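You operate a simulated robot arm through the tools that you are given. There is no shell and no other tool. Be economical: measure what you need, move in short steps, check, and stop when the job is done.

The job below is to be done with a simulated two-armed robot. You get a single attempt, and the scene is never put back.

TASK
Stack the case that says "Lintling" from the cross belt on top of the case labelled "Humbrisa". Take the white leaflet stack on the cross belt and put it away on the top of the grey bench. Turn the tape tension knob to 4. Take the white divider on the left black belt and put it away on the top of the grey bench. Do these in any order. Set down upright: white divider.

It is judged by the outcome, as a careful person would: the job done as asked, and still so three seconds after it is handed in. It fails if anything else is knocked over, pushed out of place, dropped, spilled or broken.

THE ROBOT
Two 7-joint arms with fingered hands on one trunk, on a base that drives. Base frame: it is fixed to the floor where the robot stands at the start and does not move with it; the origin is under the middle of the robot, x ahead of it, y to its left, z up; the surface under the hand at the start is at about z = 0.85. Readings come in m, rad, newtons and seconds.
The left shoulder is at the start at [0.03, 0.136, 1.205], the right one opposite. Places, roughly: tape tension knob [-1.1, -1.5, 1]; top of the grey bench [-2.4, 2.3, 0.8]; white divider (3x5x5 cm) [0, 4.4, 0.9]; white leaflet stack (4x5x2 cm) [0.5, 0.9, 0.9]. Payload 5 kg a hand.
The TCP of each hand is the grasp point between the finger pads, 0.042 m short of the fingertips. In the tool frame z runs along the fingers and y along their closing line. The gripper opens to 0.208 m. The gripper's body begins 0.119 m behind the TCP. The gripper is a hand of 4 fingers: y runs from the thumb to the fingers, the wrist lies at [0, 0, -0.332] in the tool frame, and closing takes about 1.5 s.
Orientation is that of the tool frame in the base frame, as a unit quaternion [w, x, y, z]. With the fingers straight down and closing along the base's y, the tool's x points along the base's -x, its y along +y and its z along -z.

THE INTERFACE
- The arms move only by the tool play_rows. It takes "left_rows", "right_rows" or both (then of equal length, played together; a hand with none holds still); each is a list of rows, each a list of 7 numbers: the shift along the tool's x, y, z in m, then the turn, a rotation vector about the tool's x, y, z in rad, then the closure in counts, from 0 (fully open) to 255 (shut). In form: [[tx, ty, tz, ax, ay, az, grip], ...]. A call has 1 to 10 rows; each row is the pose to reach, as a shift and turn from the pose commanded when the call began, along the tool's axes at that moment. Rows are played at 5 a second. More than 0.05 m and 0.15 rad between two rows, or a gripper value outside its range, and nothing of the call is played. Where a pose cannot be reached the arm comes as near as it can. A force on the tool above 40 N (or 10 N above the force at the start of the call, whichever is more), or a blocked arm, ends the call early, and 0.2 s more pass. Each finger travels about 0.072 m/s and halts on what it meets, pressing with about 29 N; the grip force reading is that of the motor and also rises with nothing between the fingers. The clock runs only during rows and for 0.2 s after the last one: add rows that repeat a pose to give the fingers time. It gives the time, the measured TCP pose, the force on the tool (base axes), the opening and the grip force at its end, in the units of the frame above (readings bear some noise), with the torque about the TCP (base axes, N m) and any sound that the robot's microphone picked up.
- Cameras (640 x 400 px; columns grow to the right, rows downward): "scene" is now at [0.0429, -0.0008, 1.929]; the picture's right is [-0.01, -1.00, 0.00], its down [-0.79, 0.01, -0.61] and it looks along [0.61, -0.00, -0.79] (base axes); focal length 290 px, centre (320, 200). "left" rides on the left gripper at [-0.101, 0, -0.145] in its tool frame; the picture's right is [0.00, -1.00, 0.00], its down [0.82, 0.00, -0.57] and it looks along [0.57, 0.00, 0.82] (tool axes); focal length 261 px, centre (320, 200). "right" rides on the right gripper at [0.101, 0, -0.145] in its tool frame; the picture's right is [0.00, 1.00, 0.00], its down [-0.82, 0.00, -0.57] and it looks along [-0.57, 0.00, 0.82] (tool axes); focal length 261 px, centre (320, 200). There is no depth. A picture from a camera that has moved, and an enlarged one, comes with that camera's place and axes in the base frame and with its lens.
- snapshot(camera): a new picture of that camera. No time passes.
- move_column(by): slides the trunk up (or, below 0, down) by that many m; the arms and the scene camera ride with it, the base frame stays. It gives what a move gives, with no picture.
- steer(legs): drives the robot by 1 to 6 legs, each [ahead, left, turn to the left] in m, m and rad, along the robot's own axes; the way and the turn of a leg run together, so that a leg with both is an arc; at most 1.5 m and 3.142 rad a leg. The arms and the cameras ride along, it lands a little off, and it stops where it bumps. It gives what a move gives.
- set_grasp(shape, hand): the hand has 4 fingers and takes this shape, open, in about a second: jaw (thumb against the fingers, like two jaws); tri (thumb and two fingers); tip (a fingertip pinch); poke (one finger out to press); point (the index stretched); flat (the hand flat); cup (the hand cupped); fist (a fist). The gripper value then closes the fingers along that shape, each until it touches; the sizes above hold for jaw. It gives what a move gives, with no picture.
- turn_head(pan, tilt): turns the head with the scene camera to pan (to the left, within 2.496 rad either way) and tilt (down, from -0.506 to 1.204), counted from straight ahead of the robot. It gives what a move gives.
- close_up(camera, box): a new picture of the part [left, top, right, bottom] of that camera's present view, enlarged. No time passes.
- hand_in(): hands the job in; it is judged then, once.

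Go step by step. Nothing tells you exact positions but the pictures and the camera data: compare them with the known pose of the tool, close in by small moves and look again before you grip or let go. The budget is 165 turns and 130 pictures, counting those below and the enlarged ones. Unless the task says otherwise, let go and move clear before handing in, and close with one line.

The tools are called after "Emit:" as a command line: name --argument value ..., lists and objects as JSON in quotes. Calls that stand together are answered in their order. play_rows: Moves the arms, as the interface text tells. Its arguments: {"type":"object","properties":{"left_rows":{"type":"array"},"right_rows":{"type":"array"}},"required":[]} The other tools are called the same way: move_column (by) slides the trunk up or down; set_grasp (shape, hand) gives the hand a shape; steer (legs) drives the base; turn_head (pan, tilt) turns the head that bears the scene camera; snapshot (camera) takes a picture; close_up (camera, box) takes an enlarged picture of a part of a camera's view; hand_in () hands the job in.

At the start:

```text
clock: 0.0
left_tool_pos: [0.6803, 0.349, 1.3307]
left_tool_rot: [0.001, 0.001, 1.0, 0.0]
left_force: [0.8, -0.6, 0.1]
left_ft_torque: [0.01, 0.01, -0.02]
left_grip_width: 0.2081
left_gripper_force: 0.0
left_shape: jaw
right_tool_pos: [0.6853, -0.311, 1.2598]
right_tool_rot: [0.0, -0.001, 1.0, -0.001]
right_force: [-0.5, -0.9, -0.7]
right_ft_torque: [-0.04, -0.02, -0.01]
right_grip_width: 0.2076
right_gripper_force: 0.1
right_shape: jaw
trunk travel left (down, up): [-0.225, 0.265]
robot x, y, heading: [-0.0007, 0.0017, 0.001]
head pan, tilt: [-0.007, 0.911]
```

scene: 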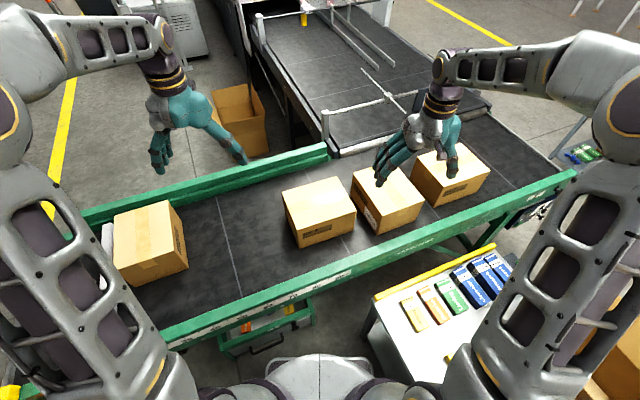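
right: 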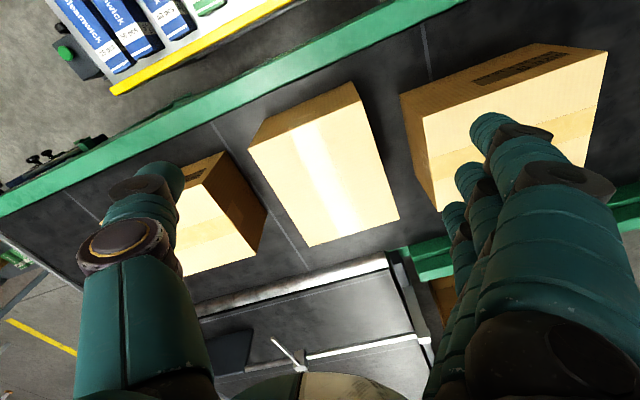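
left: 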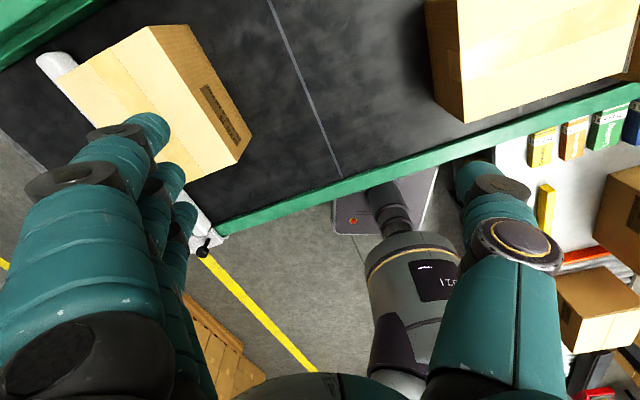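

I see four cartons on the cross belt in front of me, with labels too small to read. I'll enlarge the views to read them.

Emit:
close_up --camera "scene" --box '[270, 130, 510, 280]'

Emit:
close_up --camera "scene" --box '[80, 180, 240, 280]'

Emit:
close_up --camera "left" --box '[20, 10, 260, 160]'

```text
2.67 times, centred on (390, 205) of scene
camera zoom: at [0.0429, -0.0008, 1.929], right [-0.01, -1.0, 0.0], down [-0.79, 0.01, -0.61], along [0.61, 0.0, -0.79], focal length 772 px, centre (133, 187)
```

zoom: 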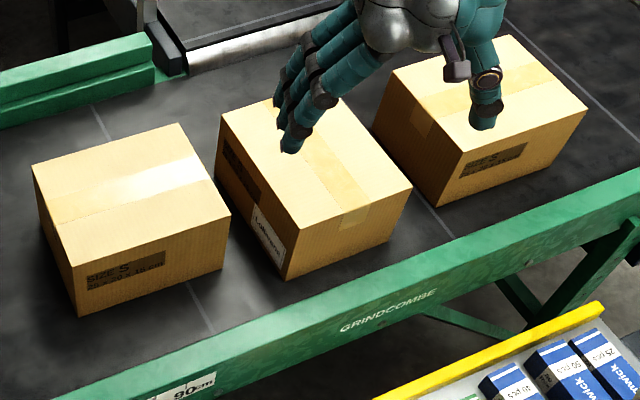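

```text
4.00 times, centred on (160, 230) of scene
camera zoom: at [0.0429, -0.0008, 1.929], right [-0.01, -1.0, 0.0], down [-0.79, 0.01, -0.61], along [0.61, 0.0, -0.79], focal length 1159 px, centre (960, 80)
```

zoom: 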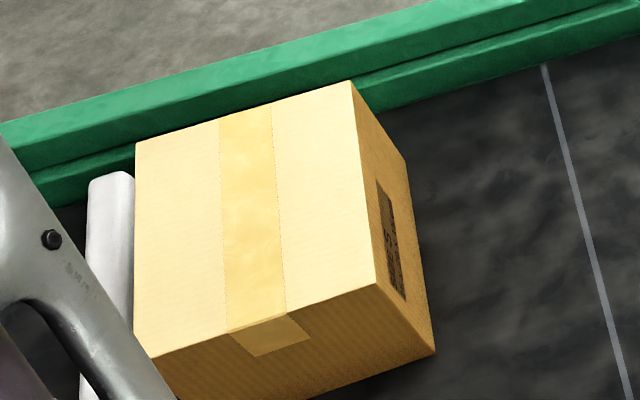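

```text
2.67 times, centred on (140, 85) of left
camera zoom: at [0.7807, 0.35, 1.4756], right [0.0, -1.0, 0.0], down [-0.82, 0.0, 0.57], along [-0.57, 0.0, -0.82], focal length 695 px, centre (800, 507)
```

zoom: 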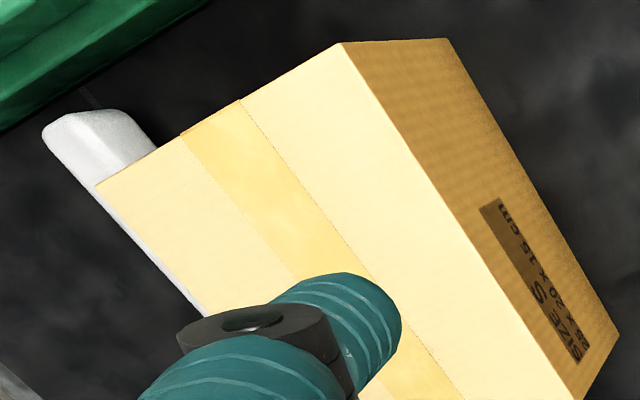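

The middle carton bears a white label on its left side. I'll zoom on it and look around for the others by panning.

Emit:
close_up --camera "scene" --box '[345, 165, 409, 240]'

Emit:
turn_head --pan 0.8 --tilt 0.6

Emit:
snapshot --camera "scene"

Emit:
turn_head --pan -0.8 --tilt 0.6

Emit:
snapshot --camera "scene"

Emit:
turn_head --pan 0 --tilt 0.3

Emit:
snapshot --camera "scene"

Emit:
turn_head --pan 1.7 --tilt 0.5

Emit:
snapshot --camera "scene"

Emit:
turn_head --pan 2.49 --tilt 0.5

Emit:
snapshot --camera "scene"

Emit:
turn_head --pan -1.9 --tilt 0.5

Emit:
snapshot --camera "scene"

```text
5.33 times, centred on (377, 202) of scene
camera zoom: at [0.0429, -0.0008, 1.929], right [-0.01, -1.0, 0.0], down [-0.79, 0.01, -0.61], along [0.61, 0.0, -0.79], focal length 1545 px, centre (16, 187)
```

zoom: 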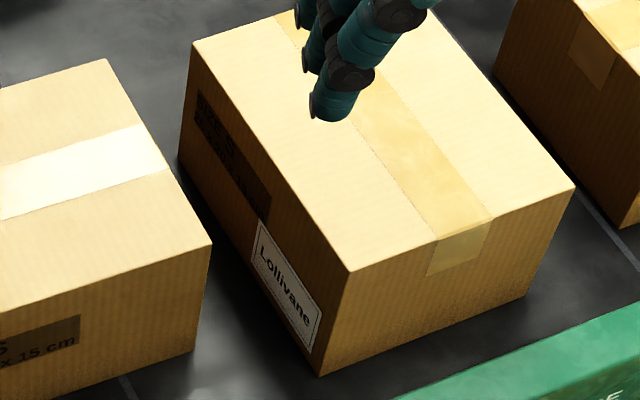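

```text
clock: 1.1
left_tool_pos: [0.6806, 0.3487, 1.3315]
left_tool_rot: [0.0, 0.0, 1.0, 0.0]
left_force: [-0.4, -0.1, -0.7]
left_ft_torque: [-0.01, 0.02, 0.0]
left_grip_width: 0.208
left_gripper_force: 0.1
left_shape: jaw
right_tool_pos: [0.6856, -0.3104, 1.2598]
right_tool_rot: [-0.001, 0.0, 1.0, 0.0]
right_force: [0.7, 0.6, -0.4]
right_ft_torque: [-0.03, -0.02, 0.0]
right_grip_width: 0.2077
right_gripper_force: 0.0
right_shape: jaw
trunk travel left (down, up): [-0.225, 0.265]
robot x, y, heading: [-0.0028, 0.0012, 0.002]
head pan, tilt: [0.799, 0.6]
```

```text
122 pictures are left
camera scene: at [0.0297, 0.0631, 1.9545], right [0.72, -0.7, 0.0], down [-0.39, -0.4, -0.82], along [0.58, 0.59, -0.57], focal length 290 px, centre (320, 200)
```

scene: 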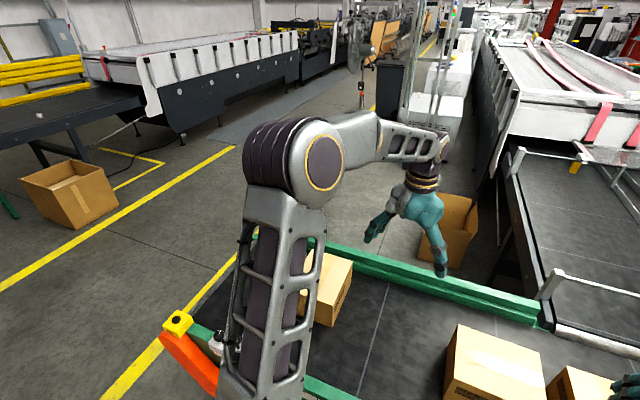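

```text
clock: 2.8
left_tool_pos: [0.6817, 0.3501, 1.3309]
left_tool_rot: [0.0, 0.0, 1.0, 0.0]
left_force: [0.4, -0.2, -0.7]
left_ft_torque: [0.0, 0.0, 0.01]
left_grip_width: 0.2077
left_gripper_force: 0.1
left_shape: jaw
right_tool_pos: [0.6843, -0.3096, 1.2594]
right_tool_rot: [0.001, 0.0, 1.0, 0.0]
right_force: [0.5, 0.7, -0.1]
right_ft_torque: [0.01, 0.0, 0.0]
right_grip_width: 0.2078
right_gripper_force: 0.0
right_shape: jaw
trunk travel left (down, up): [-0.225, 0.265]
robot x, y, heading: [0.0024, 0.0019, 0.004]
head pan, tilt: [-0.799, 0.6]
```

```text
121 pictures are left
camera scene: at [0.0296, -0.0635, 1.9545], right [-0.72, -0.7, 0.0], down [-0.39, 0.4, -0.82], along [0.58, -0.59, -0.57], focal length 290 px, centre (320, 200)
```

scene: 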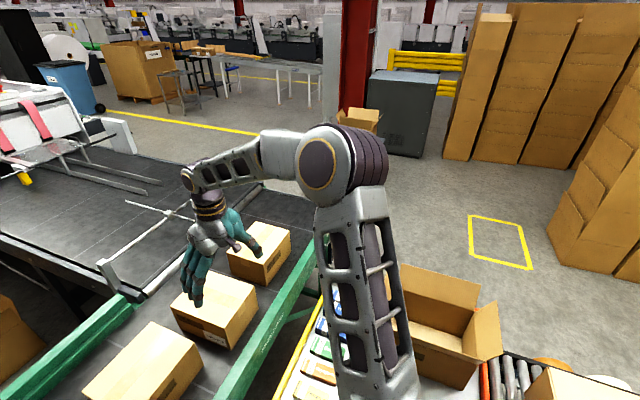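

```text
clock: 3.9
left_tool_pos: [0.6816, 0.3501, 1.3308]
left_tool_rot: [0.0, 0.0, 1.0, 0.0]
left_force: [-0.3, -0.2, 0.8]
left_ft_torque: [-0.02, -0.05, -0.04]
left_grip_width: 0.2077
left_gripper_force: 0.0
left_shape: jaw
right_tool_pos: [0.6848, -0.3104, 1.2602]
right_tool_rot: [0.0, 0.0, 1.0, -0.001]
right_force: [0.0, -0.1, 0.5]
right_ft_torque: [0.05, 0.02, 0.01]
right_grip_width: 0.2078
right_gripper_force: 0.1
right_shape: jaw
trunk travel left (down, up): [-0.225, 0.265]
robot x, y, heading: [-0.0019, -0.0007, 0.002]
head pan, tilt: [0.0, 0.3]
```

```text
120 pictures are left
camera scene: at [0.0614, -0.0003, 1.9819], right [0.0, -1.0, 0.0], down [-0.3, 0.0, -0.96], along [0.96, 0.0, -0.3], focal length 290 px, centre (320, 200)
```

scene: 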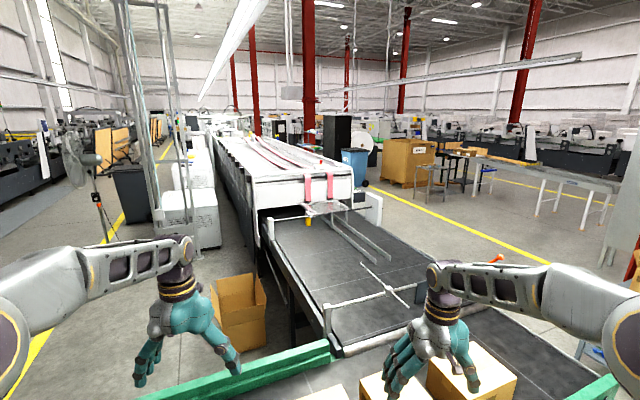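

```text
clock: 5.7
left_tool_pos: [0.6802, 0.3489, 1.3305]
left_tool_rot: [-0.001, -0.001, 1.0, 0.0]
left_force: [0.0, 0.5, 0.0]
left_ft_torque: [0.02, -0.01, 0.02]
left_grip_width: 0.2078
left_gripper_force: 0.0
left_shape: jaw
right_tool_pos: [0.6847, -0.311, 1.2605]
right_tool_rot: [0.0, 0.0, 1.0, 0.0]
right_force: [-0.2, -0.6, 0.5]
right_ft_torque: [0.0, 0.01, -0.01]
right_grip_width: 0.2076
right_gripper_force: 0.1
right_shape: jaw
trunk travel left (down, up): [-0.225, 0.265]
robot x, y, heading: [-0.0018, -0.0003, 0.0]
head pan, tilt: [1.7, 0.499]
```

```text
119 pictures are left
camera scene: at [-0.0437, 0.0901, 1.9636], right [0.99, 0.13, 0.0], down [0.06, -0.47, -0.88], along [-0.11, 0.87, -0.48], focal length 290 px, centre (320, 200)
```

scene: 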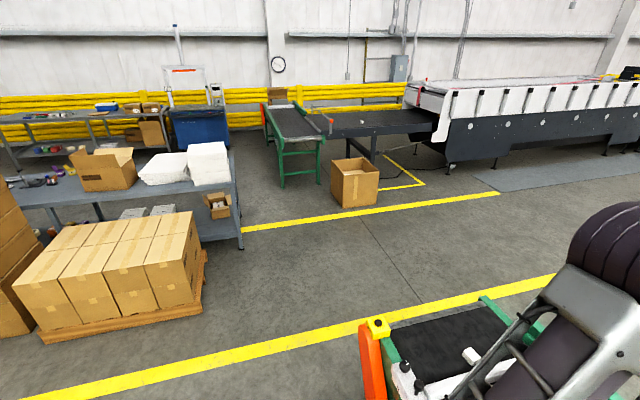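

```text
clock: 6.8
left_tool_pos: [0.6812, 0.3488, 1.3308]
left_tool_rot: [0.0, 0.0, 1.0, 0.0]
left_force: [0.1, 0.0, 0.4]
left_ft_torque: [0.01, -0.01, -0.01]
left_grip_width: 0.2076
left_gripper_force: 0.1
left_shape: jaw
right_tool_pos: [0.6844, -0.3104, 1.2609]
right_tool_rot: [0.0, 0.001, 1.0, 0.0]
right_force: [-0.1, 0.2, 0.5]
right_ft_torque: [0.04, 0.02, -0.01]
right_grip_width: 0.2078
right_gripper_force: 0.1
right_shape: jaw
trunk travel left (down, up): [-0.225, 0.265]
robot x, y, heading: [0.0003, -0.0014, -0.006]
head pan, tilt: [2.491, 0.499]
```

```text
118 pictures are left
camera scene: at [-0.1044, 0.055, 1.9636], right [0.61, 0.8, 0.0], down [0.38, -0.29, -0.88], along [-0.7, 0.53, -0.48], focal length 290 px, centre (320, 200)
```

scene: 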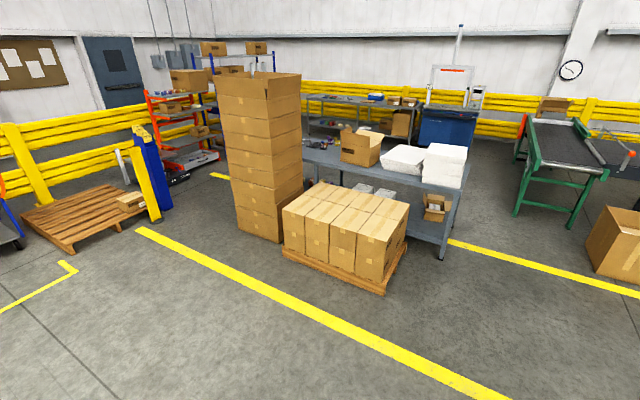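

```text
clock: 10.3
left_tool_pos: [0.68, 0.3488, 1.3306]
left_tool_rot: [0.0, 0.0, 1.0, 0.0]
left_force: [0.2, 0.2, -1.1]
left_ft_torque: [0.01, 0.02, -0.01]
left_grip_width: 0.2078
left_gripper_force: 0.1
left_shape: jaw
right_tool_pos: [0.6848, -0.3105, 1.2609]
right_tool_rot: [0.0, -0.001, 1.0, 0.0]
right_force: [0.7, 0.4, -1.1]
right_ft_torque: [-0.01, -0.01, 0.01]
right_grip_width: 0.2079
right_gripper_force: 0.1
right_shape: jaw
trunk travel left (down, up): [-0.225, 0.265]
robot x, y, heading: [-0.0008, 0.001, 0.003]
head pan, tilt: [-1.901, 0.499]
```

```text
117 pictures are left
camera scene: at [-0.0615, -0.0863, 1.9636], right [-0.95, 0.32, 0.0], down [0.15, 0.45, -0.88], along [-0.28, -0.83, -0.48], focal length 290 px, centre (320, 200)
```

scene: 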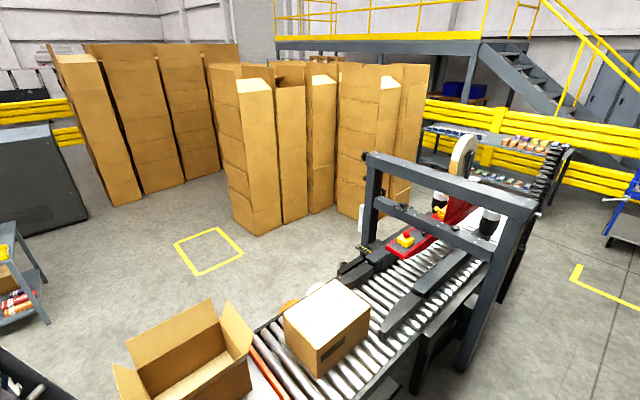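

The third carton reads "Lollivane", so the labels I need must be on far faces. I'll reach the left hand outward so its camera looks back at the far faces.

Emit:
play_rows --left_rows '[[-0.05, 0, 0, 0, 0, 0, 0], [-0.1, 0, 0.02, 0, 0, 0, 0], [-0.15, 0, 0.04, 0, 0, 0, 0], [-0.2, 0, 0.06, 0, 0, 0, 0], [-0.25, 0, 0.08, 0, 0, 0, 0], [-0.28, 0, 0.1, 0, 0, 0, 0]]'

Emit:
snapshot --camera "left"

Emit:
turn_head --pan 0.3 --tilt 0.9

Emit:
snapshot --camera "scene"

```text
refused: row 2 steps farther than a row can; nothing moved
```

```text
116 pictures are left
camera left: at [0.7808, 0.35, 1.4756], right [0.0, -1.0, 0.0], down [-0.82, 0.0, 0.57], along [-0.57, 0.0, -0.82], focal length 261 px, centre (320, 200)
```

left: 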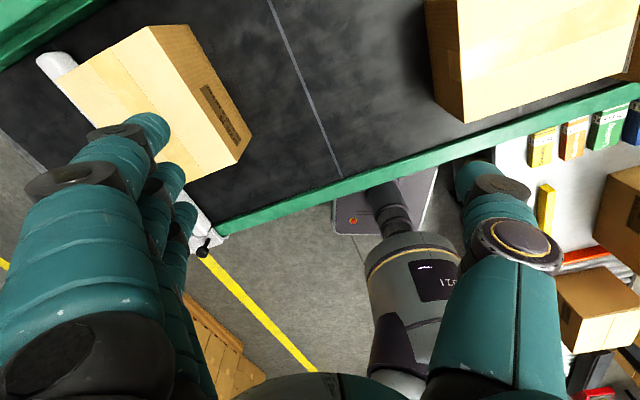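

```text
clock: 12.4
left_tool_pos: [0.6804, 0.3496, 1.3308]
left_tool_rot: [0.0, 0.0, 1.0, 0.0]
left_force: [-0.7, -0.1, 0.2]
left_ft_torque: [-0.04, -0.03, 0.01]
left_grip_width: 0.2078
left_gripper_force: 0.1
left_shape: jaw
right_tool_pos: [0.6857, -0.3109, 1.2596]
right_tool_rot: [0.0, 0.0, 1.0, -0.001]
right_force: [-1.0, -0.2, 0.8]
right_ft_torque: [-0.02, 0.03, 0.0]
right_grip_width: 0.2076
right_gripper_force: 0.1
right_shape: jaw
trunk travel left (down, up): [-0.225, 0.265]
robot x, y, heading: [0.0003, 0.0014, 0.002]
head pan, tilt: [0.3, 0.901]
```

```text
115 pictures are left
camera scene: at [0.0401, 0.0221, 1.9297], right [0.3, -0.96, 0.0], down [-0.75, -0.23, -0.62], along [0.59, 0.18, -0.78], focal length 290 px, centre (320, 200)
```

scene: 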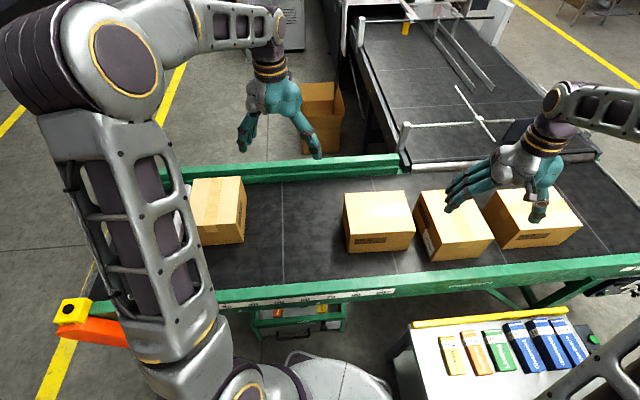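

The step was slightly too long; I repeat with shorter rows. Belt, rails and four cartons are as I thought.

Emit:
play_rows --left_rows '[[-0.045, 0, 0.015, 0, 0, 0, 0], [-0.09, 0, 0.03, 0, 0, 0, 0], [-0.135, 0, 0.045, 0, 0, 0, 0], [-0.18, 0, 0.06, 0, 0, 0, 0], [-0.225, 0, 0.075, 0, 0, 0, 0], [-0.27, 0, 0.09, 0, 0, 0, 0]]'

Emit:
snapshot --camera "left"

```text
clock: 13.8
left_tool_pos: [0.9187, 0.3515, 1.2414]
left_tool_rot: [-0.002, 0.001, 1.0, 0.0]
left_force: [0.6, -0.3, -0.3]
left_ft_torque: [-0.01, 0.04, 0.02]
left_grip_width: 0.208
left_gripper_force: 0.0
left_shape: jaw
left hand out of reach, approached as far as the arm can: row 6
right_tool_pos: [0.6865, -0.3124, 1.2585]
right_tool_rot: [-0.001, 0.001, 1.0, 0.0]
right_force: [0.4, -1.5, 0.6]
right_ft_torque: [0.24, 0.04, -0.02]
right_grip_width: 0.2079
right_gripper_force: 0.0
right_shape: jaw
trunk travel left (down, up): [-0.225, 0.265]
robot x, y, heading: [0.001, 0.0003, -0.002]
head pan, tilt: [0.3, 0.901]
```

```text
114 pictures are left
camera left: at [1.0187, 0.3535, 1.3866], right [0.0, -1.0, 0.0], down [-0.82, 0.0, 0.57], along [-0.57, 0.0, -0.82], focal length 261 px, centre (320, 200)
```

left: 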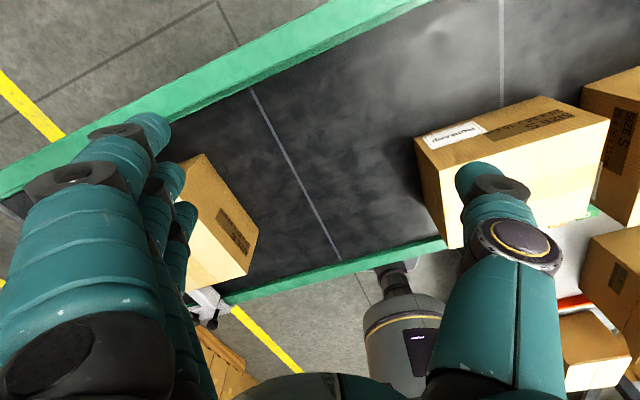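

Emit:
close_up --camera "left" --box '[400, 90, 620, 228]'

```text
2.90 times, centred on (510, 159) of left
camera zoom: at [1.0187, 0.3535, 1.3866], right [0.0, -1.0, 0.0], down [-0.82, 0.0, 0.57], along [-0.57, 0.0, -0.82], focal length 756 px, centre (-231, 319)
```

zoom: 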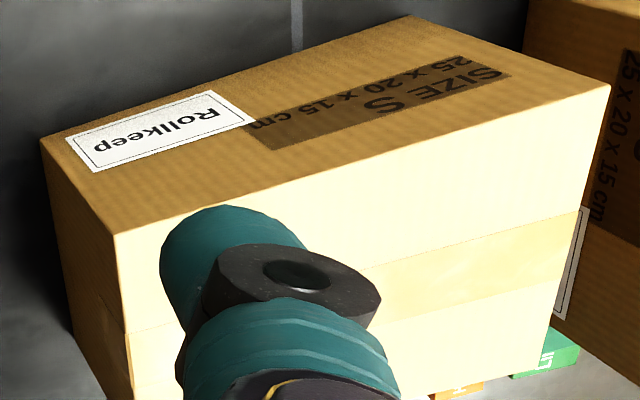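

Carton 2 is "Rollkeep" and carton 3 "Lollivane", so the wanted ones should be cartons 1 and 4. I'll tuck the right hand back and sweep the left camera over to read carton 4's far face.

Emit:
play_rows --right_rows '[[0.03, -0.015, -0.025, 0, 0, 0, 0], [0.06, -0.03, -0.05, 0, 0, 0, 0], [0.09, -0.045, -0.075, 0, 0, 0, 0], [0.12, -0.06, -0.1, 0, 0, 0, 0], [0.15, -0.075, -0.125, 0, 0, 0, 0], [0.18, -0.09, -0.15, 0, 0, 0, 0], [0.2, -0.1, -0.175, 0, 0, 0, 0], [0.22, -0.11, -0.2, 0, 0, 0, 0], [0.22, -0.11, -0.2, 0, 0, 0, 0], [0.22, -0.11, -0.2, 0, 0, 0, 0]]' --left_rows '[[0, -0.045, 0, 0, 0, 0, 0], [0, -0.09, 0, 0, 0, 0, 0], [0, -0.135, 0, 0, 0, 0, 0], [0, -0.18, 0, 0, 0, 0, 0], [0, -0.225, 0, 0, 0, 0, 0], [0, -0.27, 0, 0, 0, 0, 0], [0, -0.315, 0, 0, 0, 0, 0], [0, -0.36, 0, 0, 0, 0, 0], [0, -0.405, 0, 0, 0, 0, 0], [0, -0.45, 0, 0, 0, 0, 0]]'

Emit:
snapshot --camera "left"

```text
clock: 16.0
left_tool_pos: [0.8889, -0.0749, 1.2403]
left_tool_rot: [0.0, 0.0, 1.0, -0.001]
left_force: [0.0, 0.4, 0.4]
left_ft_torque: [0.01, -0.06, -0.01]
left_grip_width: 0.2078
left_gripper_force: 0.1
left_shape: jaw
left hand out of reach, approached as far as the arm can: row 8, 9, 10
right_tool_pos: [0.4639, -0.4216, 1.4598]
right_tool_rot: [0.0, 0.0, 1.0, 0.0]
right_force: [-1.1, -0.4, 0.3]
right_ft_torque: [0.03, -0.08, -0.02]
right_grip_width: 0.2079
right_gripper_force: 0.0
right_shape: jaw
trunk travel left (down, up): [-0.225, 0.265]
robot x, y, heading: [-0.0001, 0.0027, 0.006]
head pan, tilt: [0.3, 0.901]
```

```text
112 pictures are left
camera left: at [0.9884, -0.0744, 1.3849], right [0.01, -1.0, 0.0], down [-0.82, 0.0, 0.57], along [-0.57, 0.0, -0.82], focal length 261 px, centre (320, 200)
```

left: 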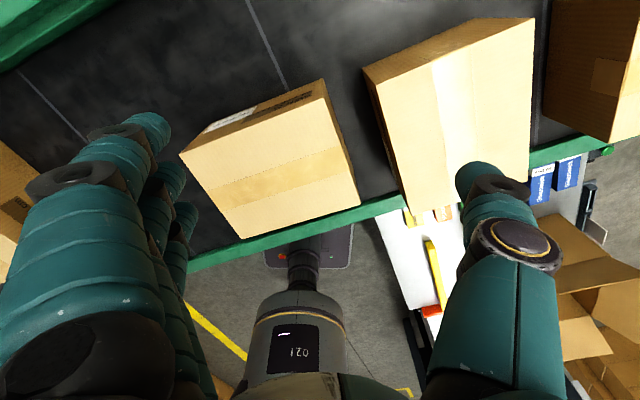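

Carton 4's far face is out of view from here. I'll bring the left hand home, then back off and drive left to view carton 1's left face and the leaflets.

Emit:
play_rows --left_rows '[[0.02, 0.042, -0.01, 0, 0, 0, 0], [0.04, 0.084, -0.02, 0, 0, 0, 0], [0.06, 0.126, -0.03, 0, 0, 0, 0], [0.08, 0.168, -0.04, 0, 0, 0, 0], [0.1, 0.21, -0.05, 0, 0, 0, 0], [0.13, 0.245, -0.06, 0, 0, 0, 0], [0.16, 0.28, -0.07, 0, 0, 0, 0], [0.2, 0.3, -0.08, 0, 0, 0, 0], [0.24, 0.32, -0.09, 0, 0, 0, 0], [0.28, 0.34, -0.11, 0, 0, 0, 0]]'

Emit:
play_rows --left_rows '[[0.04, 0.02, -0.02, 0, 0, 0, 0], [0.08, 0.04, -0.04, 0, 0, 0, 0], [0.12, 0.06, -0.06, 0, 0, 0, 0], [0.15, 0.07, -0.08, 0, 0, 0, 0]]'

Emit:
steer --legs '[[-0.45, 0, 0], [0, 1.5, 0], [0.3, 0, 0]]'

Emit:
turn_head --pan -0.7 --tilt 0.7

Emit:
snapshot --camera "scene"

```text
clock: 18.2
left_tool_pos: [0.6066, 0.2683, 1.3533]
left_tool_rot: [0.0, 0.001, 1.0, -0.001]
left_force: [-2.1, 0.6, 0.1]
left_ft_torque: [-0.12, -0.2, 0.0]
left_grip_width: 0.2077
left_gripper_force: 0.1
left_shape: jaw
right_tool_pos: [0.4614, -0.419, 1.4621]
right_tool_rot: [0.001, 0.001, 1.0, -0.001]
right_force: [-0.5, 0.7, 1.1]
right_ft_torque: [-0.07, -0.19, -0.04]
right_grip_width: 0.2078
right_gripper_force: 0.1
right_shape: jaw
trunk travel left (down, up): [-0.225, 0.265]
robot x, y, heading: [-0.0006, 0.0031, -0.002]
head pan, tilt: [0.3, 0.901]
```

```text
clock: 19.2
left_tool_pos: [0.4552, 0.3389, 1.4294]
left_tool_rot: [0.001, 0.0, 1.0, 0.0]
left_force: [-1.5, 0.3, -0.1]
left_ft_torque: [-0.01, -0.16, -0.02]
left_grip_width: 0.208
left_gripper_force: 0.0
left_shape: jaw
right_tool_pos: [0.4616, -0.4216, 1.4623]
right_tool_rot: [0.001, 0.0, 1.0, 0.001]
right_force: [-1.8, 0.1, 1.1]
right_ft_torque: [-0.03, -0.18, 0.03]
right_grip_width: 0.2077
right_gripper_force: 0.1
right_shape: jaw
trunk travel left (down, up): [-0.225, 0.265]
robot x, y, heading: [0.0004, -0.0015, 0.002]
head pan, tilt: [0.3, 0.901]
```

```text
clock: 30.5
left_tool_pos: [0.2696, 1.8448, 1.4274]
left_tool_rot: [0.001, -0.02, 1.0, 0.001]
left_force: [0.4, -0.2, -0.7]
left_ft_torque: [-0.02, 0.08, 0.0]
left_grip_width: 0.2081
left_gripper_force: 0.0
left_shape: jaw
right_tool_pos: [0.3054, 1.0879, 1.4612]
right_tool_rot: [0.0, -0.019, 1.0, 0.0]
right_force: [0.3, 0.2, -1.2]
right_ft_torque: [-0.03, 0.1, -0.01]
right_grip_width: 0.2079
right_gripper_force: 0.1
right_shape: jaw
trunk travel left (down, up): [-0.225, 0.265]
robot x, y, heading: [-0.1772, 1.4927, 0.041]
head pan, tilt: [0.3, 0.901]
```

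```text
clock: 31.8
left_tool_pos: [0.2687, 1.8446, 1.4295]
left_tool_rot: [0.0, -0.019, 1.0, 0.001]
left_force: [-0.7, 0.1, -0.8]
left_ft_torque: [0.01, -0.03, -0.01]
left_grip_width: 0.208
left_gripper_force: 0.0
left_shape: jaw
right_tool_pos: [0.3045, 1.087, 1.4601]
right_tool_rot: [0.0, -0.02, 1.0, 0.0]
right_force: [-0.6, -0.5, -0.6]
right_ft_torque: [0.0, -0.04, 0.0]
right_grip_width: 0.2078
right_gripper_force: 0.1
right_shape: jaw
trunk travel left (down, up): [-0.225, 0.265]
robot x, y, heading: [-0.1776, 1.4916, 0.04]
head pan, tilt: [-0.7, 0.7]
```

```text
111 pictures are left
camera scene: at [-0.1417, 1.4366, 1.9459], right [-0.61, -0.79, 0.0], down [-0.51, 0.4, -0.76], along [0.6, -0.47, -0.64], focal length 290 px, centre (320, 200)
```

scene: 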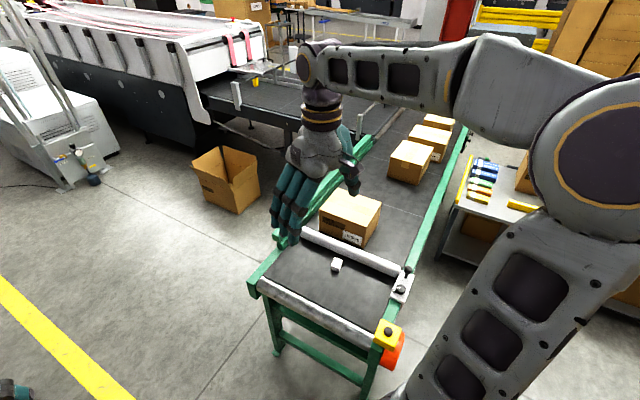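

Emit:
close_up --camera "scene" --box '[290, 180, 418, 280]'

Emit:
close_up --camera "scene" --box '[370, 90, 498, 190]'

```text
4.00 times, centred on (354, 230) of scene
camera zoom: at [-0.1417, 1.4366, 1.9459], right [-0.61, -0.79, 0.0], down [-0.51, 0.4, -0.76], along [0.6, -0.47, -0.64], focal length 1159 px, centre (184, 80)
```

zoom: 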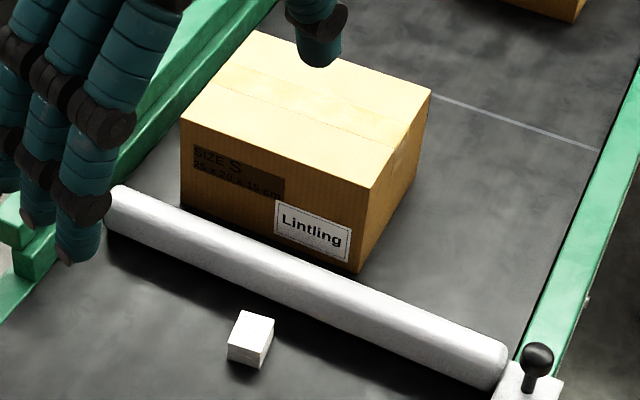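

```text
4.00 times, centred on (434, 140) of scene
camera zoom: at [-0.1417, 1.4366, 1.9459], right [-0.61, -0.79, 0.0], down [-0.51, 0.4, -0.76], along [0.6, -0.47, -0.64], focal length 1159 px, centre (-136, 440)
```

zoom: 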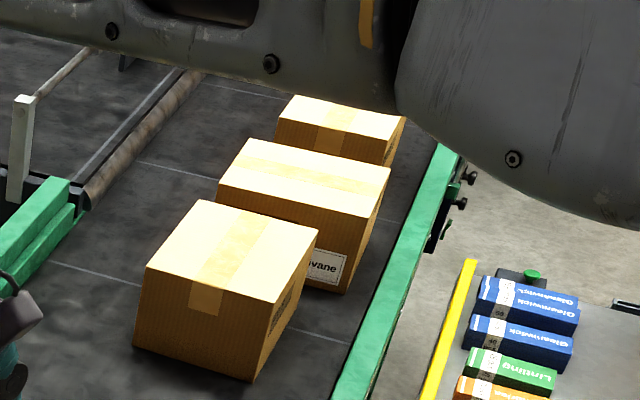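

Carton 1 is "Lintling", so carton 4 is presumably "Humbrisa", but I'll verify. Its labelled face should point +x+y, so I drive ahead past the belt's end and look along it.

Emit:
steer --legs '[[0, 0.2, -0.04], [0.8, 0, 0]]'

Emit:
turn_head --pan -1.4 --tilt 0.6

Emit:
snapshot --camera "scene"

```text
clock: 37.2
left_tool_pos: [1.074, 2.032, 1.4284]
left_tool_rot: [0.0, -0.002, 1.0, 0.0]
left_force: [0.9, 0.6, -1.0]
left_ft_torque: [-0.01, 0.03, -0.02]
left_grip_width: 0.2079
left_gripper_force: 0.0
left_shape: jaw
right_tool_pos: [1.0826, 1.2742, 1.4608]
right_tool_rot: [0.0, -0.003, 1.0, 0.0]
right_force: [1.2, -0.4, 0.1]
right_ft_torque: [0.03, 0.01, 0.01]
right_grip_width: 0.2077
right_gripper_force: 0.1
right_shape: jaw
trunk travel left (down, up): [-0.225, 0.265]
robot x, y, heading: [0.6131, 1.6936, -0.002]
head pan, tilt: [-0.7, 0.7]
```

```text
clock: 38.3
left_tool_pos: [1.0729, 2.0316, 1.4272]
left_tool_rot: [0.0, -0.003, 1.0, 0.0]
left_force: [-0.3, -0.2, 0.1]
left_ft_torque: [-0.01, 0.03, 0.02]
left_grip_width: 0.2082
left_gripper_force: 0.0
left_shape: jaw
right_tool_pos: [1.0835, 1.2739, 1.4599]
right_tool_rot: [0.0, -0.003, 1.0, -0.001]
right_force: [0.7, -0.9, 0.5]
right_ft_torque: [0.0, 0.06, 0.01]
right_grip_width: 0.2078
right_gripper_force: 0.1
right_shape: jaw
trunk travel left (down, up): [-0.225, 0.265]
robot x, y, heading: [0.6151, 1.6923, 0.006]
head pan, tilt: [-1.4, 0.6]
```

```text
108 pictures are left
camera scene: at [0.5994, 1.6053, 1.9545], right [-0.98, -0.18, 0.0], down [-0.1, 0.56, -0.82], along [0.15, -0.81, -0.57], focal length 290 px, centre (320, 200)
```

scene: 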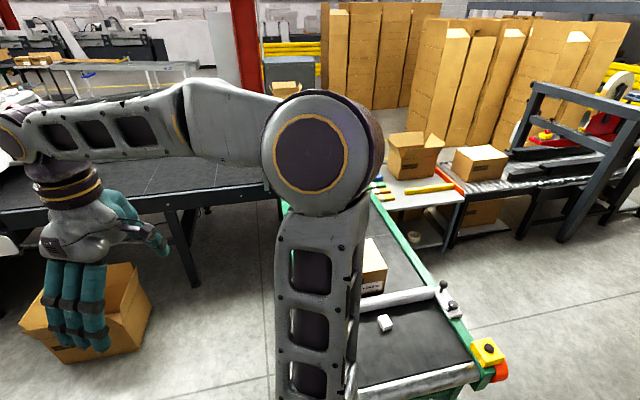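

My own arm hides the cartons. I turn right in place to face along the belt.

Emit:
steer --legs '[[0, 0, -1.5]]'

Emit:
turn_head --pan 0 --tilt 0.6

Emit:
snapshot --camera "scene"

```text
clock: 42.3
left_tool_pos: [0.9957, 1.2679, 1.4281]
left_tool_rot: [0.0, 0.672, 0.741, 0.0]
left_force: [-0.7, -0.7, 1.0]
left_ft_torque: [0.0, 0.0, -0.03]
left_grip_width: 0.2079
left_gripper_force: 0.1
left_shape: jaw
right_tool_pos: [0.2413, 1.1903, 1.4604]
right_tool_rot: [-0.001, 0.671, 0.741, 0.001]
right_force: [0.4, 0.4, -0.4]
right_ft_torque: [0.02, 0.0, 0.0]
right_grip_width: 0.2078
right_gripper_force: 0.1
right_shape: jaw
trunk travel left (down, up): [-0.225, 0.265]
robot x, y, heading: [0.62, 1.6934, -1.476]
head pan, tilt: [-1.4, 0.6]
```

```text
clock: 43.9
left_tool_pos: [0.9955, 1.2687, 1.4284]
left_tool_rot: [0.0, 0.672, 0.741, -0.001]
left_force: [-0.3, 1.0, -1.1]
left_ft_torque: [-0.02, 0.01, 0.02]
left_grip_width: 0.2078
left_gripper_force: 0.0
left_shape: jaw
right_tool_pos: [0.2417, 1.1896, 1.4601]
right_tool_rot: [0.0, 0.672, 0.74, 0.001]
right_force: [0.6, -0.4, 0.3]
right_ft_torque: [-0.01, -0.02, 0.01]
right_grip_width: 0.2077
right_gripper_force: 0.0
right_shape: jaw
trunk travel left (down, up): [-0.225, 0.265]
robot x, y, heading: [0.6188, 1.6924, -1.479]
head pan, tilt: [0.0, 0.6]
```

```text
107 pictures are left
camera scene: at [0.6187, 1.6341, 1.9545], right [-1.0, -0.1, 0.0], down [-0.05, 0.56, -0.82], along [0.08, -0.82, -0.57], focal length 290 px, centre (320, 200)
```

scene: 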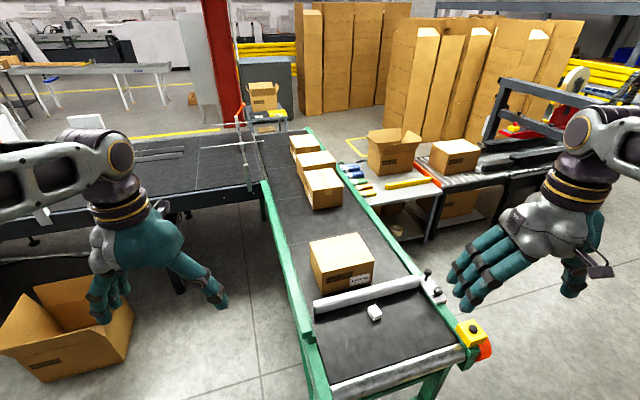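

Emit:
close_up --camera "scene" --box '[280, 125, 360, 175]'

Emit:
close_up --camera "scene" --box '[350, 120, 510, 220]'

Emit:
close_up --camera "scene" --box '[300, 220, 460, 320]'

```text
8.00 times, centred on (320, 150) of scene
camera zoom: at [0.6187, 1.6341, 1.9545], right [-1.0, -0.1, 0.0], down [-0.05, 0.56, -0.82], along [0.08, -0.82, -0.57], focal length 2318 px, centre (320, 600)
```

zoom: 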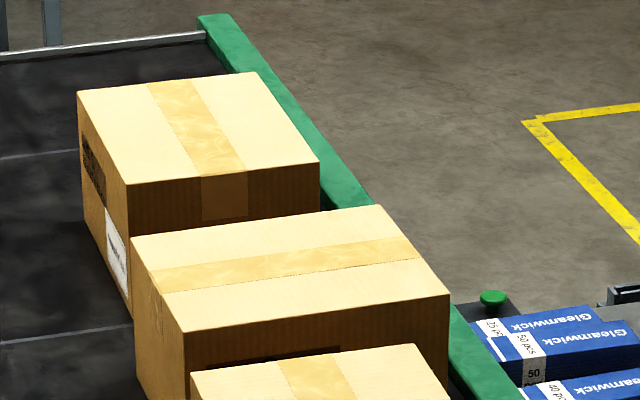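

```text
4.00 times, centred on (430, 170) of scene
camera zoom: at [0.6187, 1.6341, 1.9545], right [-1.0, -0.1, 0.0], down [-0.05, 0.56, -0.82], along [0.08, -0.82, -0.57], focal length 1159 px, centre (-120, 320)
```

zoom: 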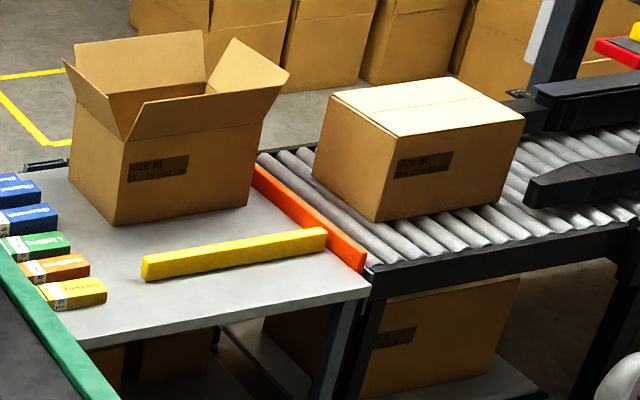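

```text
4.00 times, centred on (380, 270) of scene
camera zoom: at [0.6187, 1.6341, 1.9545], right [-1.0, -0.1, 0.0], down [-0.05, 0.56, -0.82], along [0.08, -0.82, -0.57], focal length 1159 px, centre (80, -80)
```

zoom: 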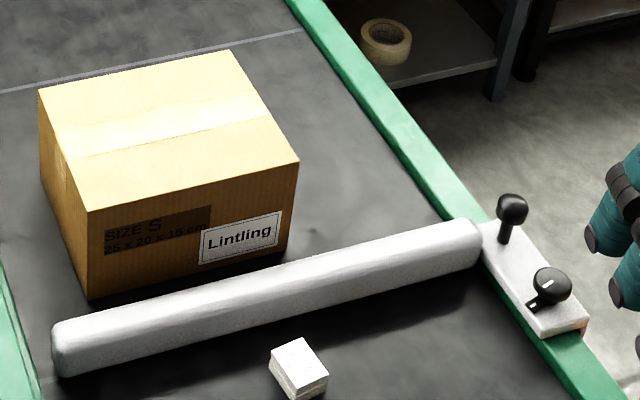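

Emit:
close_up --camera "scene" --box '[286, 142, 302, 166]'

```text
16.00 times, centred on (294, 154) of scene
camera zoom: at [0.6187, 1.6341, 1.9545], right [-1.0, -0.1, 0.0], down [-0.05, 0.56, -0.82], along [0.08, -0.82, -0.57], focal length 4635 px, centre (736, 936)
```

zoom: 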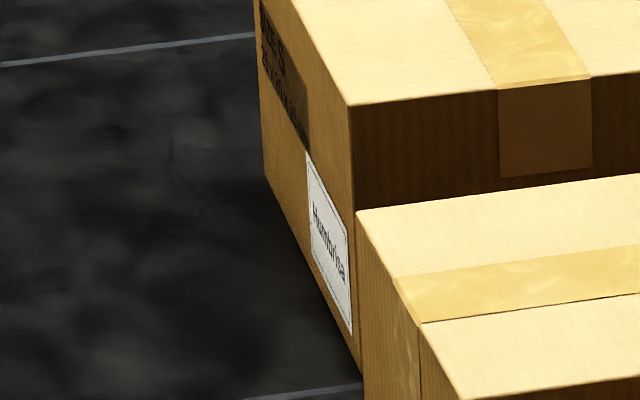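

Carton 4 is "Humbrisa", confirmed. The leaflet stack lies near (0.46, 0.87) on the belt end; I bring the right hand above it.

Emit:
play_rows --right_rows '[[-0.034, 0.019, 0.028, 0, 0, 0, 0], [-0.068, 0.038, 0.056, 0, 0, 0, 0], [-0.102, 0.057, 0.084, 0, 0, 0, 0], [-0.136, 0.076, 0.112, 0, 0, 0, 0], [-0.17, 0.095, 0.14, 0, 0, 0, 0], [-0.204, 0.114, 0.168, 0, 0, 0, 0], [-0.238, 0.133, 0.196, 0, 0, 0, 0], [-0.272, 0.152, 0.224, 0, 0, 0, 0], [-0.306, 0.171, 0.252, 0, 0, 0, 0], [-0.34, 0.19, 0.28, 0, 0, 0, 0]]'

Emit:
snapshot --camera "right"

```text
clock: 46.1
left_tool_pos: [0.9972, 1.2669, 1.4266]
left_tool_rot: [-0.001, 0.672, 0.74, 0.001]
left_force: [0.2, -1.2, 0.1]
left_ft_torque: [0.18, 0.05, -0.02]
left_grip_width: 0.2082
left_gripper_force: 0.2
left_shape: jaw
right_tool_pos: [0.4645, 0.87, 1.1821]
right_tool_rot: [0.001, 0.673, 0.74, -0.001]
right_force: [-0.2, -1.1, 0.4]
right_ft_torque: [0.17, -0.04, -0.01]
right_grip_width: 0.2076
right_gripper_force: 0.1
right_shape: jaw
trunk travel left (down, up): [-0.225, 0.265]
robot x, y, heading: [0.6146, 1.6899, -1.474]
head pan, tilt: [0.0, 0.6]
```

```text
102 pictures are left
camera right: at [0.4544, 0.9688, 1.3263], right [1.0, 0.09, 0.0], down [0.08, -0.82, 0.57], along [0.05, -0.57, -0.82], focal length 261 px, centre (320, 200)
```

right: 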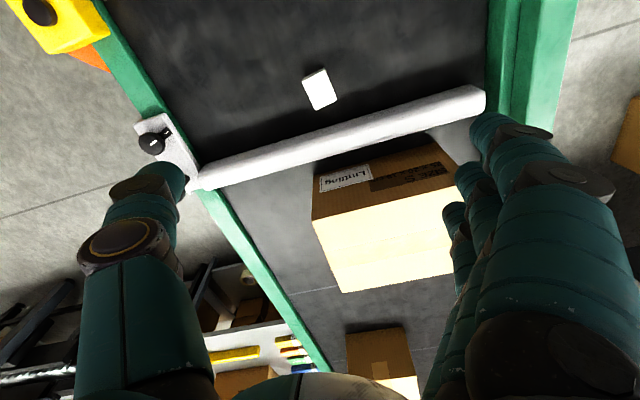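

The leaflets centre at about (0.459, 0.872), long side turned about 17° from my grip. I align, part-close and descend to just above.

Emit:
play_rows --right_rows '[[0.001, -0.002, 0.04, 0, 0, -0.07, 40], [0.002, -0.004, 0.08, 0, 0, -0.14, 80], [0.003, -0.0055, 0.12, 0, 0, -0.21, 110], [0.003, -0.0055, 0.16, 0, 0, -0.21, 130], [0.003, -0.0055, 0.2, 0, 0, -0.21, 130], [0.003, -0.0055, 0.23, 0, 0, -0.21, 130], [0.003, -0.0055, 0.23, 0, 0, -0.21, 130]]'

Emit:
snapshot --camera "right"

```text
clock: 47.7
left_tool_pos: [0.9962, 1.2693, 1.4297]
left_tool_rot: [0.0, 0.671, 0.741, 0.0]
left_force: [0.3, 0.5, 0.1]
left_ft_torque: [-0.05, -0.02, 0.0]
left_grip_width: 0.2078
left_gripper_force: 0.1
left_shape: jaw
right_tool_pos: [0.4574, 0.8727, 0.9506]
right_tool_rot: [0.0, 0.591, 0.807, 0.0]
right_force: [-0.6, 0.3, 0.0]
right_ft_torque: [-0.04, 0.01, 0.0]
right_grip_width: 0.1027
right_gripper_force: 0.1
right_shape: jaw
trunk travel left (down, up): [-0.225, 0.265]
robot x, y, heading: [0.6159, 1.6935, -1.473]
head pan, tilt: [0.0, 0.6]
```

```text
101 pictures are left
camera right: at [0.4273, 0.9686, 1.0954], right [0.95, 0.3, 0.0], down [0.24, -0.78, 0.57], along [0.17, -0.55, -0.82], focal length 261 px, centre (320, 200)
```

right: 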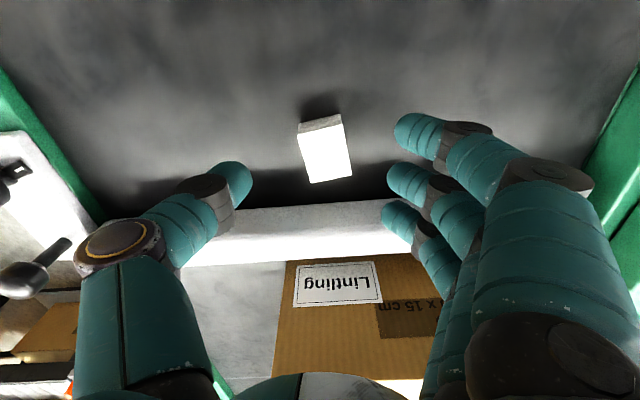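

The stack is nearly centred; I turn a little more, lower so the tips just clear the belt, and close.

Emit:
play_rows --right_rows '[[-0.002, 0.004, 0.02, 0, 0, -0.13, 130], [-0.002, 0.004, 0.04, 0, 0, -0.13, 130], [-0.002, 0.004, 0.05, 0, 0, -0.13, 130], [-0.002, 0.004, 0.05, 0, 0, -0.13, 130]]'

Emit:
snapshot --camera "right"

```text
clock: 48.7
left_tool_pos: [0.9963, 1.2695, 1.4286]
left_tool_rot: [0.0, 0.672, 0.741, -0.001]
left_force: [-0.3, 0.3, -0.4]
left_ft_torque: [-0.03, 0.01, 0.0]
left_grip_width: 0.2078
left_gripper_force: 0.1
left_shape: jaw
right_tool_pos: [0.4607, 0.8715, 0.8997]
right_tool_rot: [0.0, 0.538, 0.843, 0.0]
right_force: [0.1, 0.1, -0.5]
right_ft_torque: [-0.01, -0.06, 0.0]
right_grip_width: 0.1028
right_gripper_force: 0.0
right_shape: jaw
trunk travel left (down, up): [-0.225, 0.265]
robot x, y, heading: [0.6169, 1.6932, -1.473]
head pan, tilt: [0.0, 0.6]
```

```text
100 pictures are left
camera right: at [0.4188, 0.963, 1.0451], right [0.91, 0.42, 0.0], down [0.34, -0.74, 0.57], along [0.24, -0.52, -0.82], focal length 261 px, centre (320, 200)
```

right: 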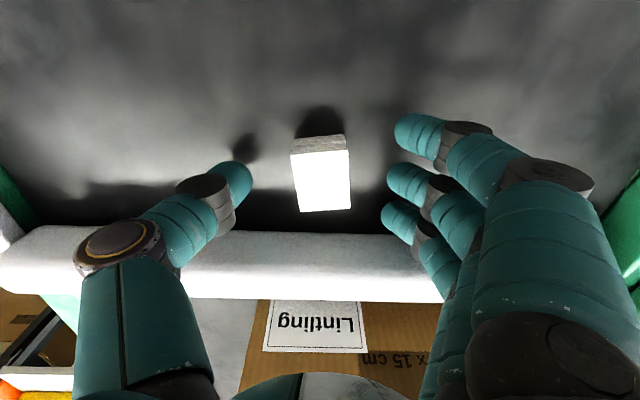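

Aligned. I lower 5 mm more and close.

Emit:
play_rows --right_rows '[[0, 0, 0.005, 0, 0, 0, 130], [0, 0, 0.005, 0, 0, 0, 200], [0, 0, 0.005, 0, 0, 0, 255], [0, 0, 0.005, 0, 0, 0, 255], [0, 0, 0.005, 0, 0, 0, 255], [0, 0, 0.005, 0, 0, 0, 255], [0, 0, 0.005, 0, 0, 0, 255], [0, 0, 0.005, 0, 0, 0, 255]]'

Emit:
snapshot --camera "right"

```text
clock: 50.5
left_tool_pos: [0.9963, 1.268, 1.4282]
left_tool_rot: [0.0, 0.672, 0.741, 0.0]
left_force: [-0.5, 0.3, -0.6]
left_ft_torque: [-0.01, 0.03, 0.03]
left_grip_width: 0.2077
left_gripper_force: 0.1
left_shape: jaw
right_tool_pos: [0.4612, 0.8712, 0.8951]
right_tool_rot: [0.0, 0.538, 0.843, 0.0]
right_force: [-2.1, -1.0, 1.4]
right_ft_torque: [-0.02, 0.0, 0.02]
right_grip_width: 0.0233
right_gripper_force: 29.4
right_shape: jaw
trunk travel left (down, up): [-0.225, 0.265]
robot x, y, heading: [0.6135, 1.6938, -1.472]
head pan, tilt: [0.0, 0.6]
```

```text
99 pictures are left
camera right: at [0.4189, 0.9626, 1.0402], right [0.91, 0.42, 0.0], down [0.34, -0.75, 0.57], along [0.24, -0.52, -0.82], focal length 261 px, centre (320, 200)
```

right: 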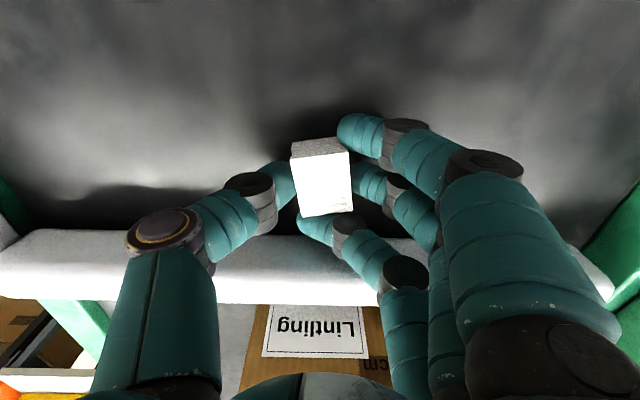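

It's gripped. I lift slowly and check.

Emit:
play_rows --right_rows '[[0, 0, -0.03, 0, 0, 0, 255], [0, 0, -0.06, 0, 0, 0, 255], [0, 0, -0.1, 0, 0, 0, 255], [0.02, 0, -0.14, 0, 0, 0, 255], [0.04, 0, -0.18, 0, 0, 0, 255], [0.06, 0, -0.22, 0, 0, 0, 255], [0.08, 0, -0.26, 0, 0, 0, 255], [0.11, 0, -0.29, 0, 0, 0, 255], [0.14, 0, -0.32, 0, 0, 0, 255]]'

Emit:
snapshot --camera "right"

```text
clock: 52.5
left_tool_pos: [0.9954, 1.271, 1.4295]
left_tool_rot: [0.001, 0.671, 0.741, -0.001]
left_force: [0.1, 1.6, 0.4]
left_ft_torque: [-0.15, 0.0, 0.01]
left_grip_width: 0.2077
left_gripper_force: 0.1
left_shape: jaw
right_tool_pos: [0.405, 1.0002, 1.2157]
right_tool_rot: [0.0, 0.536, 0.844, -0.001]
right_force: [0.3, 1.1, -0.2]
right_ft_torque: [-0.19, 0.01, -0.01]
right_grip_width: 0.0228
right_gripper_force: 28.6
right_shape: jaw
trunk travel left (down, up): [-0.225, 0.265]
robot x, y, heading: [0.6156, 1.6941, -1.473]
head pan, tilt: [0.0, 0.6]
```

```text
98 pictures are left
camera right: at [0.3628, 1.0922, 1.361], right [0.91, 0.42, 0.0], down [0.34, -0.74, 0.57], along [0.24, -0.52, -0.82], focal length 261 px, centre (320, 200)
```

right: 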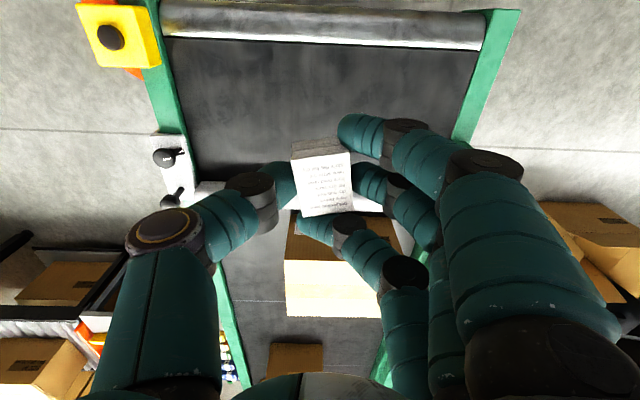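

The leaflets are held firmly. I back off, turn to face +y and drive toward the left belt, then look.

Emit:
play_rows --right_rows '[[0.04, 0, -0.01, 0, 0, 0, 255], [0.08, 0, -0.03, 0, 0, 0, 255], [0.12, 0, -0.05, 0, 0, 0, 255], [0.16, 0, -0.07, 0, 0, 0, 255]]'

Emit:
steer --legs '[[-0.5, 0, 0], [0, 0, 3.05], [0.5, 0, 0]]'

Emit:
turn_head --pan 0.2 --tilt 0.5

Emit:
snapshot --camera "scene"

```text
clock: 53.5
left_tool_pos: [0.9958, 1.2719, 1.4299]
left_tool_rot: [0.0, 0.672, 0.741, 0.0]
left_force: [0.2, 1.9, 0.6]
left_ft_torque: [-0.25, 0.0, 0.01]
left_grip_width: 0.208
left_gripper_force: 0.1
left_shape: jaw
right_tool_pos: [0.3364, 1.1448, 1.2875]
right_tool_rot: [0.001, 0.536, 0.844, -0.001]
right_force: [0.4, 2.4, 0.6]
right_ft_torque: [-0.2, 0.02, 0.01]
right_grip_width: 0.0226
right_gripper_force: 29.0
right_shape: jaw
trunk travel left (down, up): [-0.225, 0.265]
robot x, y, heading: [0.6176, 1.6936, -1.477]
head pan, tilt: [0.0, 0.6]
```

```text
clock: 66.2
left_tool_pos: [0.1787, 3.1344, 1.43]
left_tool_rot: [0.0, 0.726, -0.688, 0.0]
left_force: [-0.5, 0.5, -0.3]
left_ft_torque: [-0.03, -0.03, -0.02]
left_grip_width: 0.2081
left_gripper_force: 0.0
left_shape: jaw
right_tool_pos: [0.8438, 3.2331, 1.2852]
right_tool_rot: [0.0, 0.832, -0.555, 0.0]
right_force: [-0.6, 0.4, -1.0]
right_ft_torque: [-0.07, -0.04, 0.02]
right_grip_width: 0.022
right_gripper_force: 29.2
right_shape: jaw
trunk travel left (down, up): [-0.225, 0.265]
robot x, y, heading: [0.5417, 2.6973, 1.624]
head pan, tilt: [0.0, 0.6]
```

```text
clock: 66.9
left_tool_pos: [0.1784, 3.1347, 1.428]
left_tool_rot: [0.0, 0.726, -0.688, 0.0]
left_force: [0.9, -0.3, 0.0]
left_ft_torque: [0.02, -0.01, 0.0]
left_grip_width: 0.2078
left_gripper_force: 0.1
left_shape: jaw
right_tool_pos: [0.8436, 3.2316, 1.2866]
right_tool_rot: [0.0, 0.831, -0.556, 0.0]
right_force: [-0.4, -0.1, 0.1]
right_ft_torque: [0.02, 0.01, 0.01]
right_grip_width: 0.0221
right_gripper_force: 29.1
right_shape: jaw
trunk travel left (down, up): [-0.225, 0.265]
robot x, y, heading: [0.5384, 2.695, 1.626]
head pan, tilt: [0.201, 0.499]
```

```text
97 pictures are left
camera scene: at [0.5163, 2.7523, 1.9635], right [0.97, 0.25, 0.0], down [0.12, -0.46, -0.88], along [-0.22, 0.85, -0.48], focal length 290 px, centre (320, 200)
```

scene: 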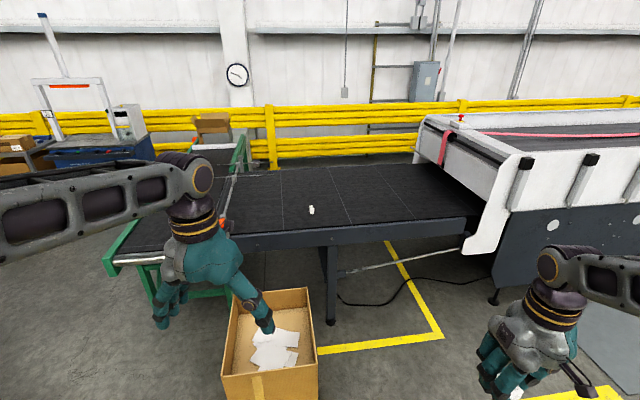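

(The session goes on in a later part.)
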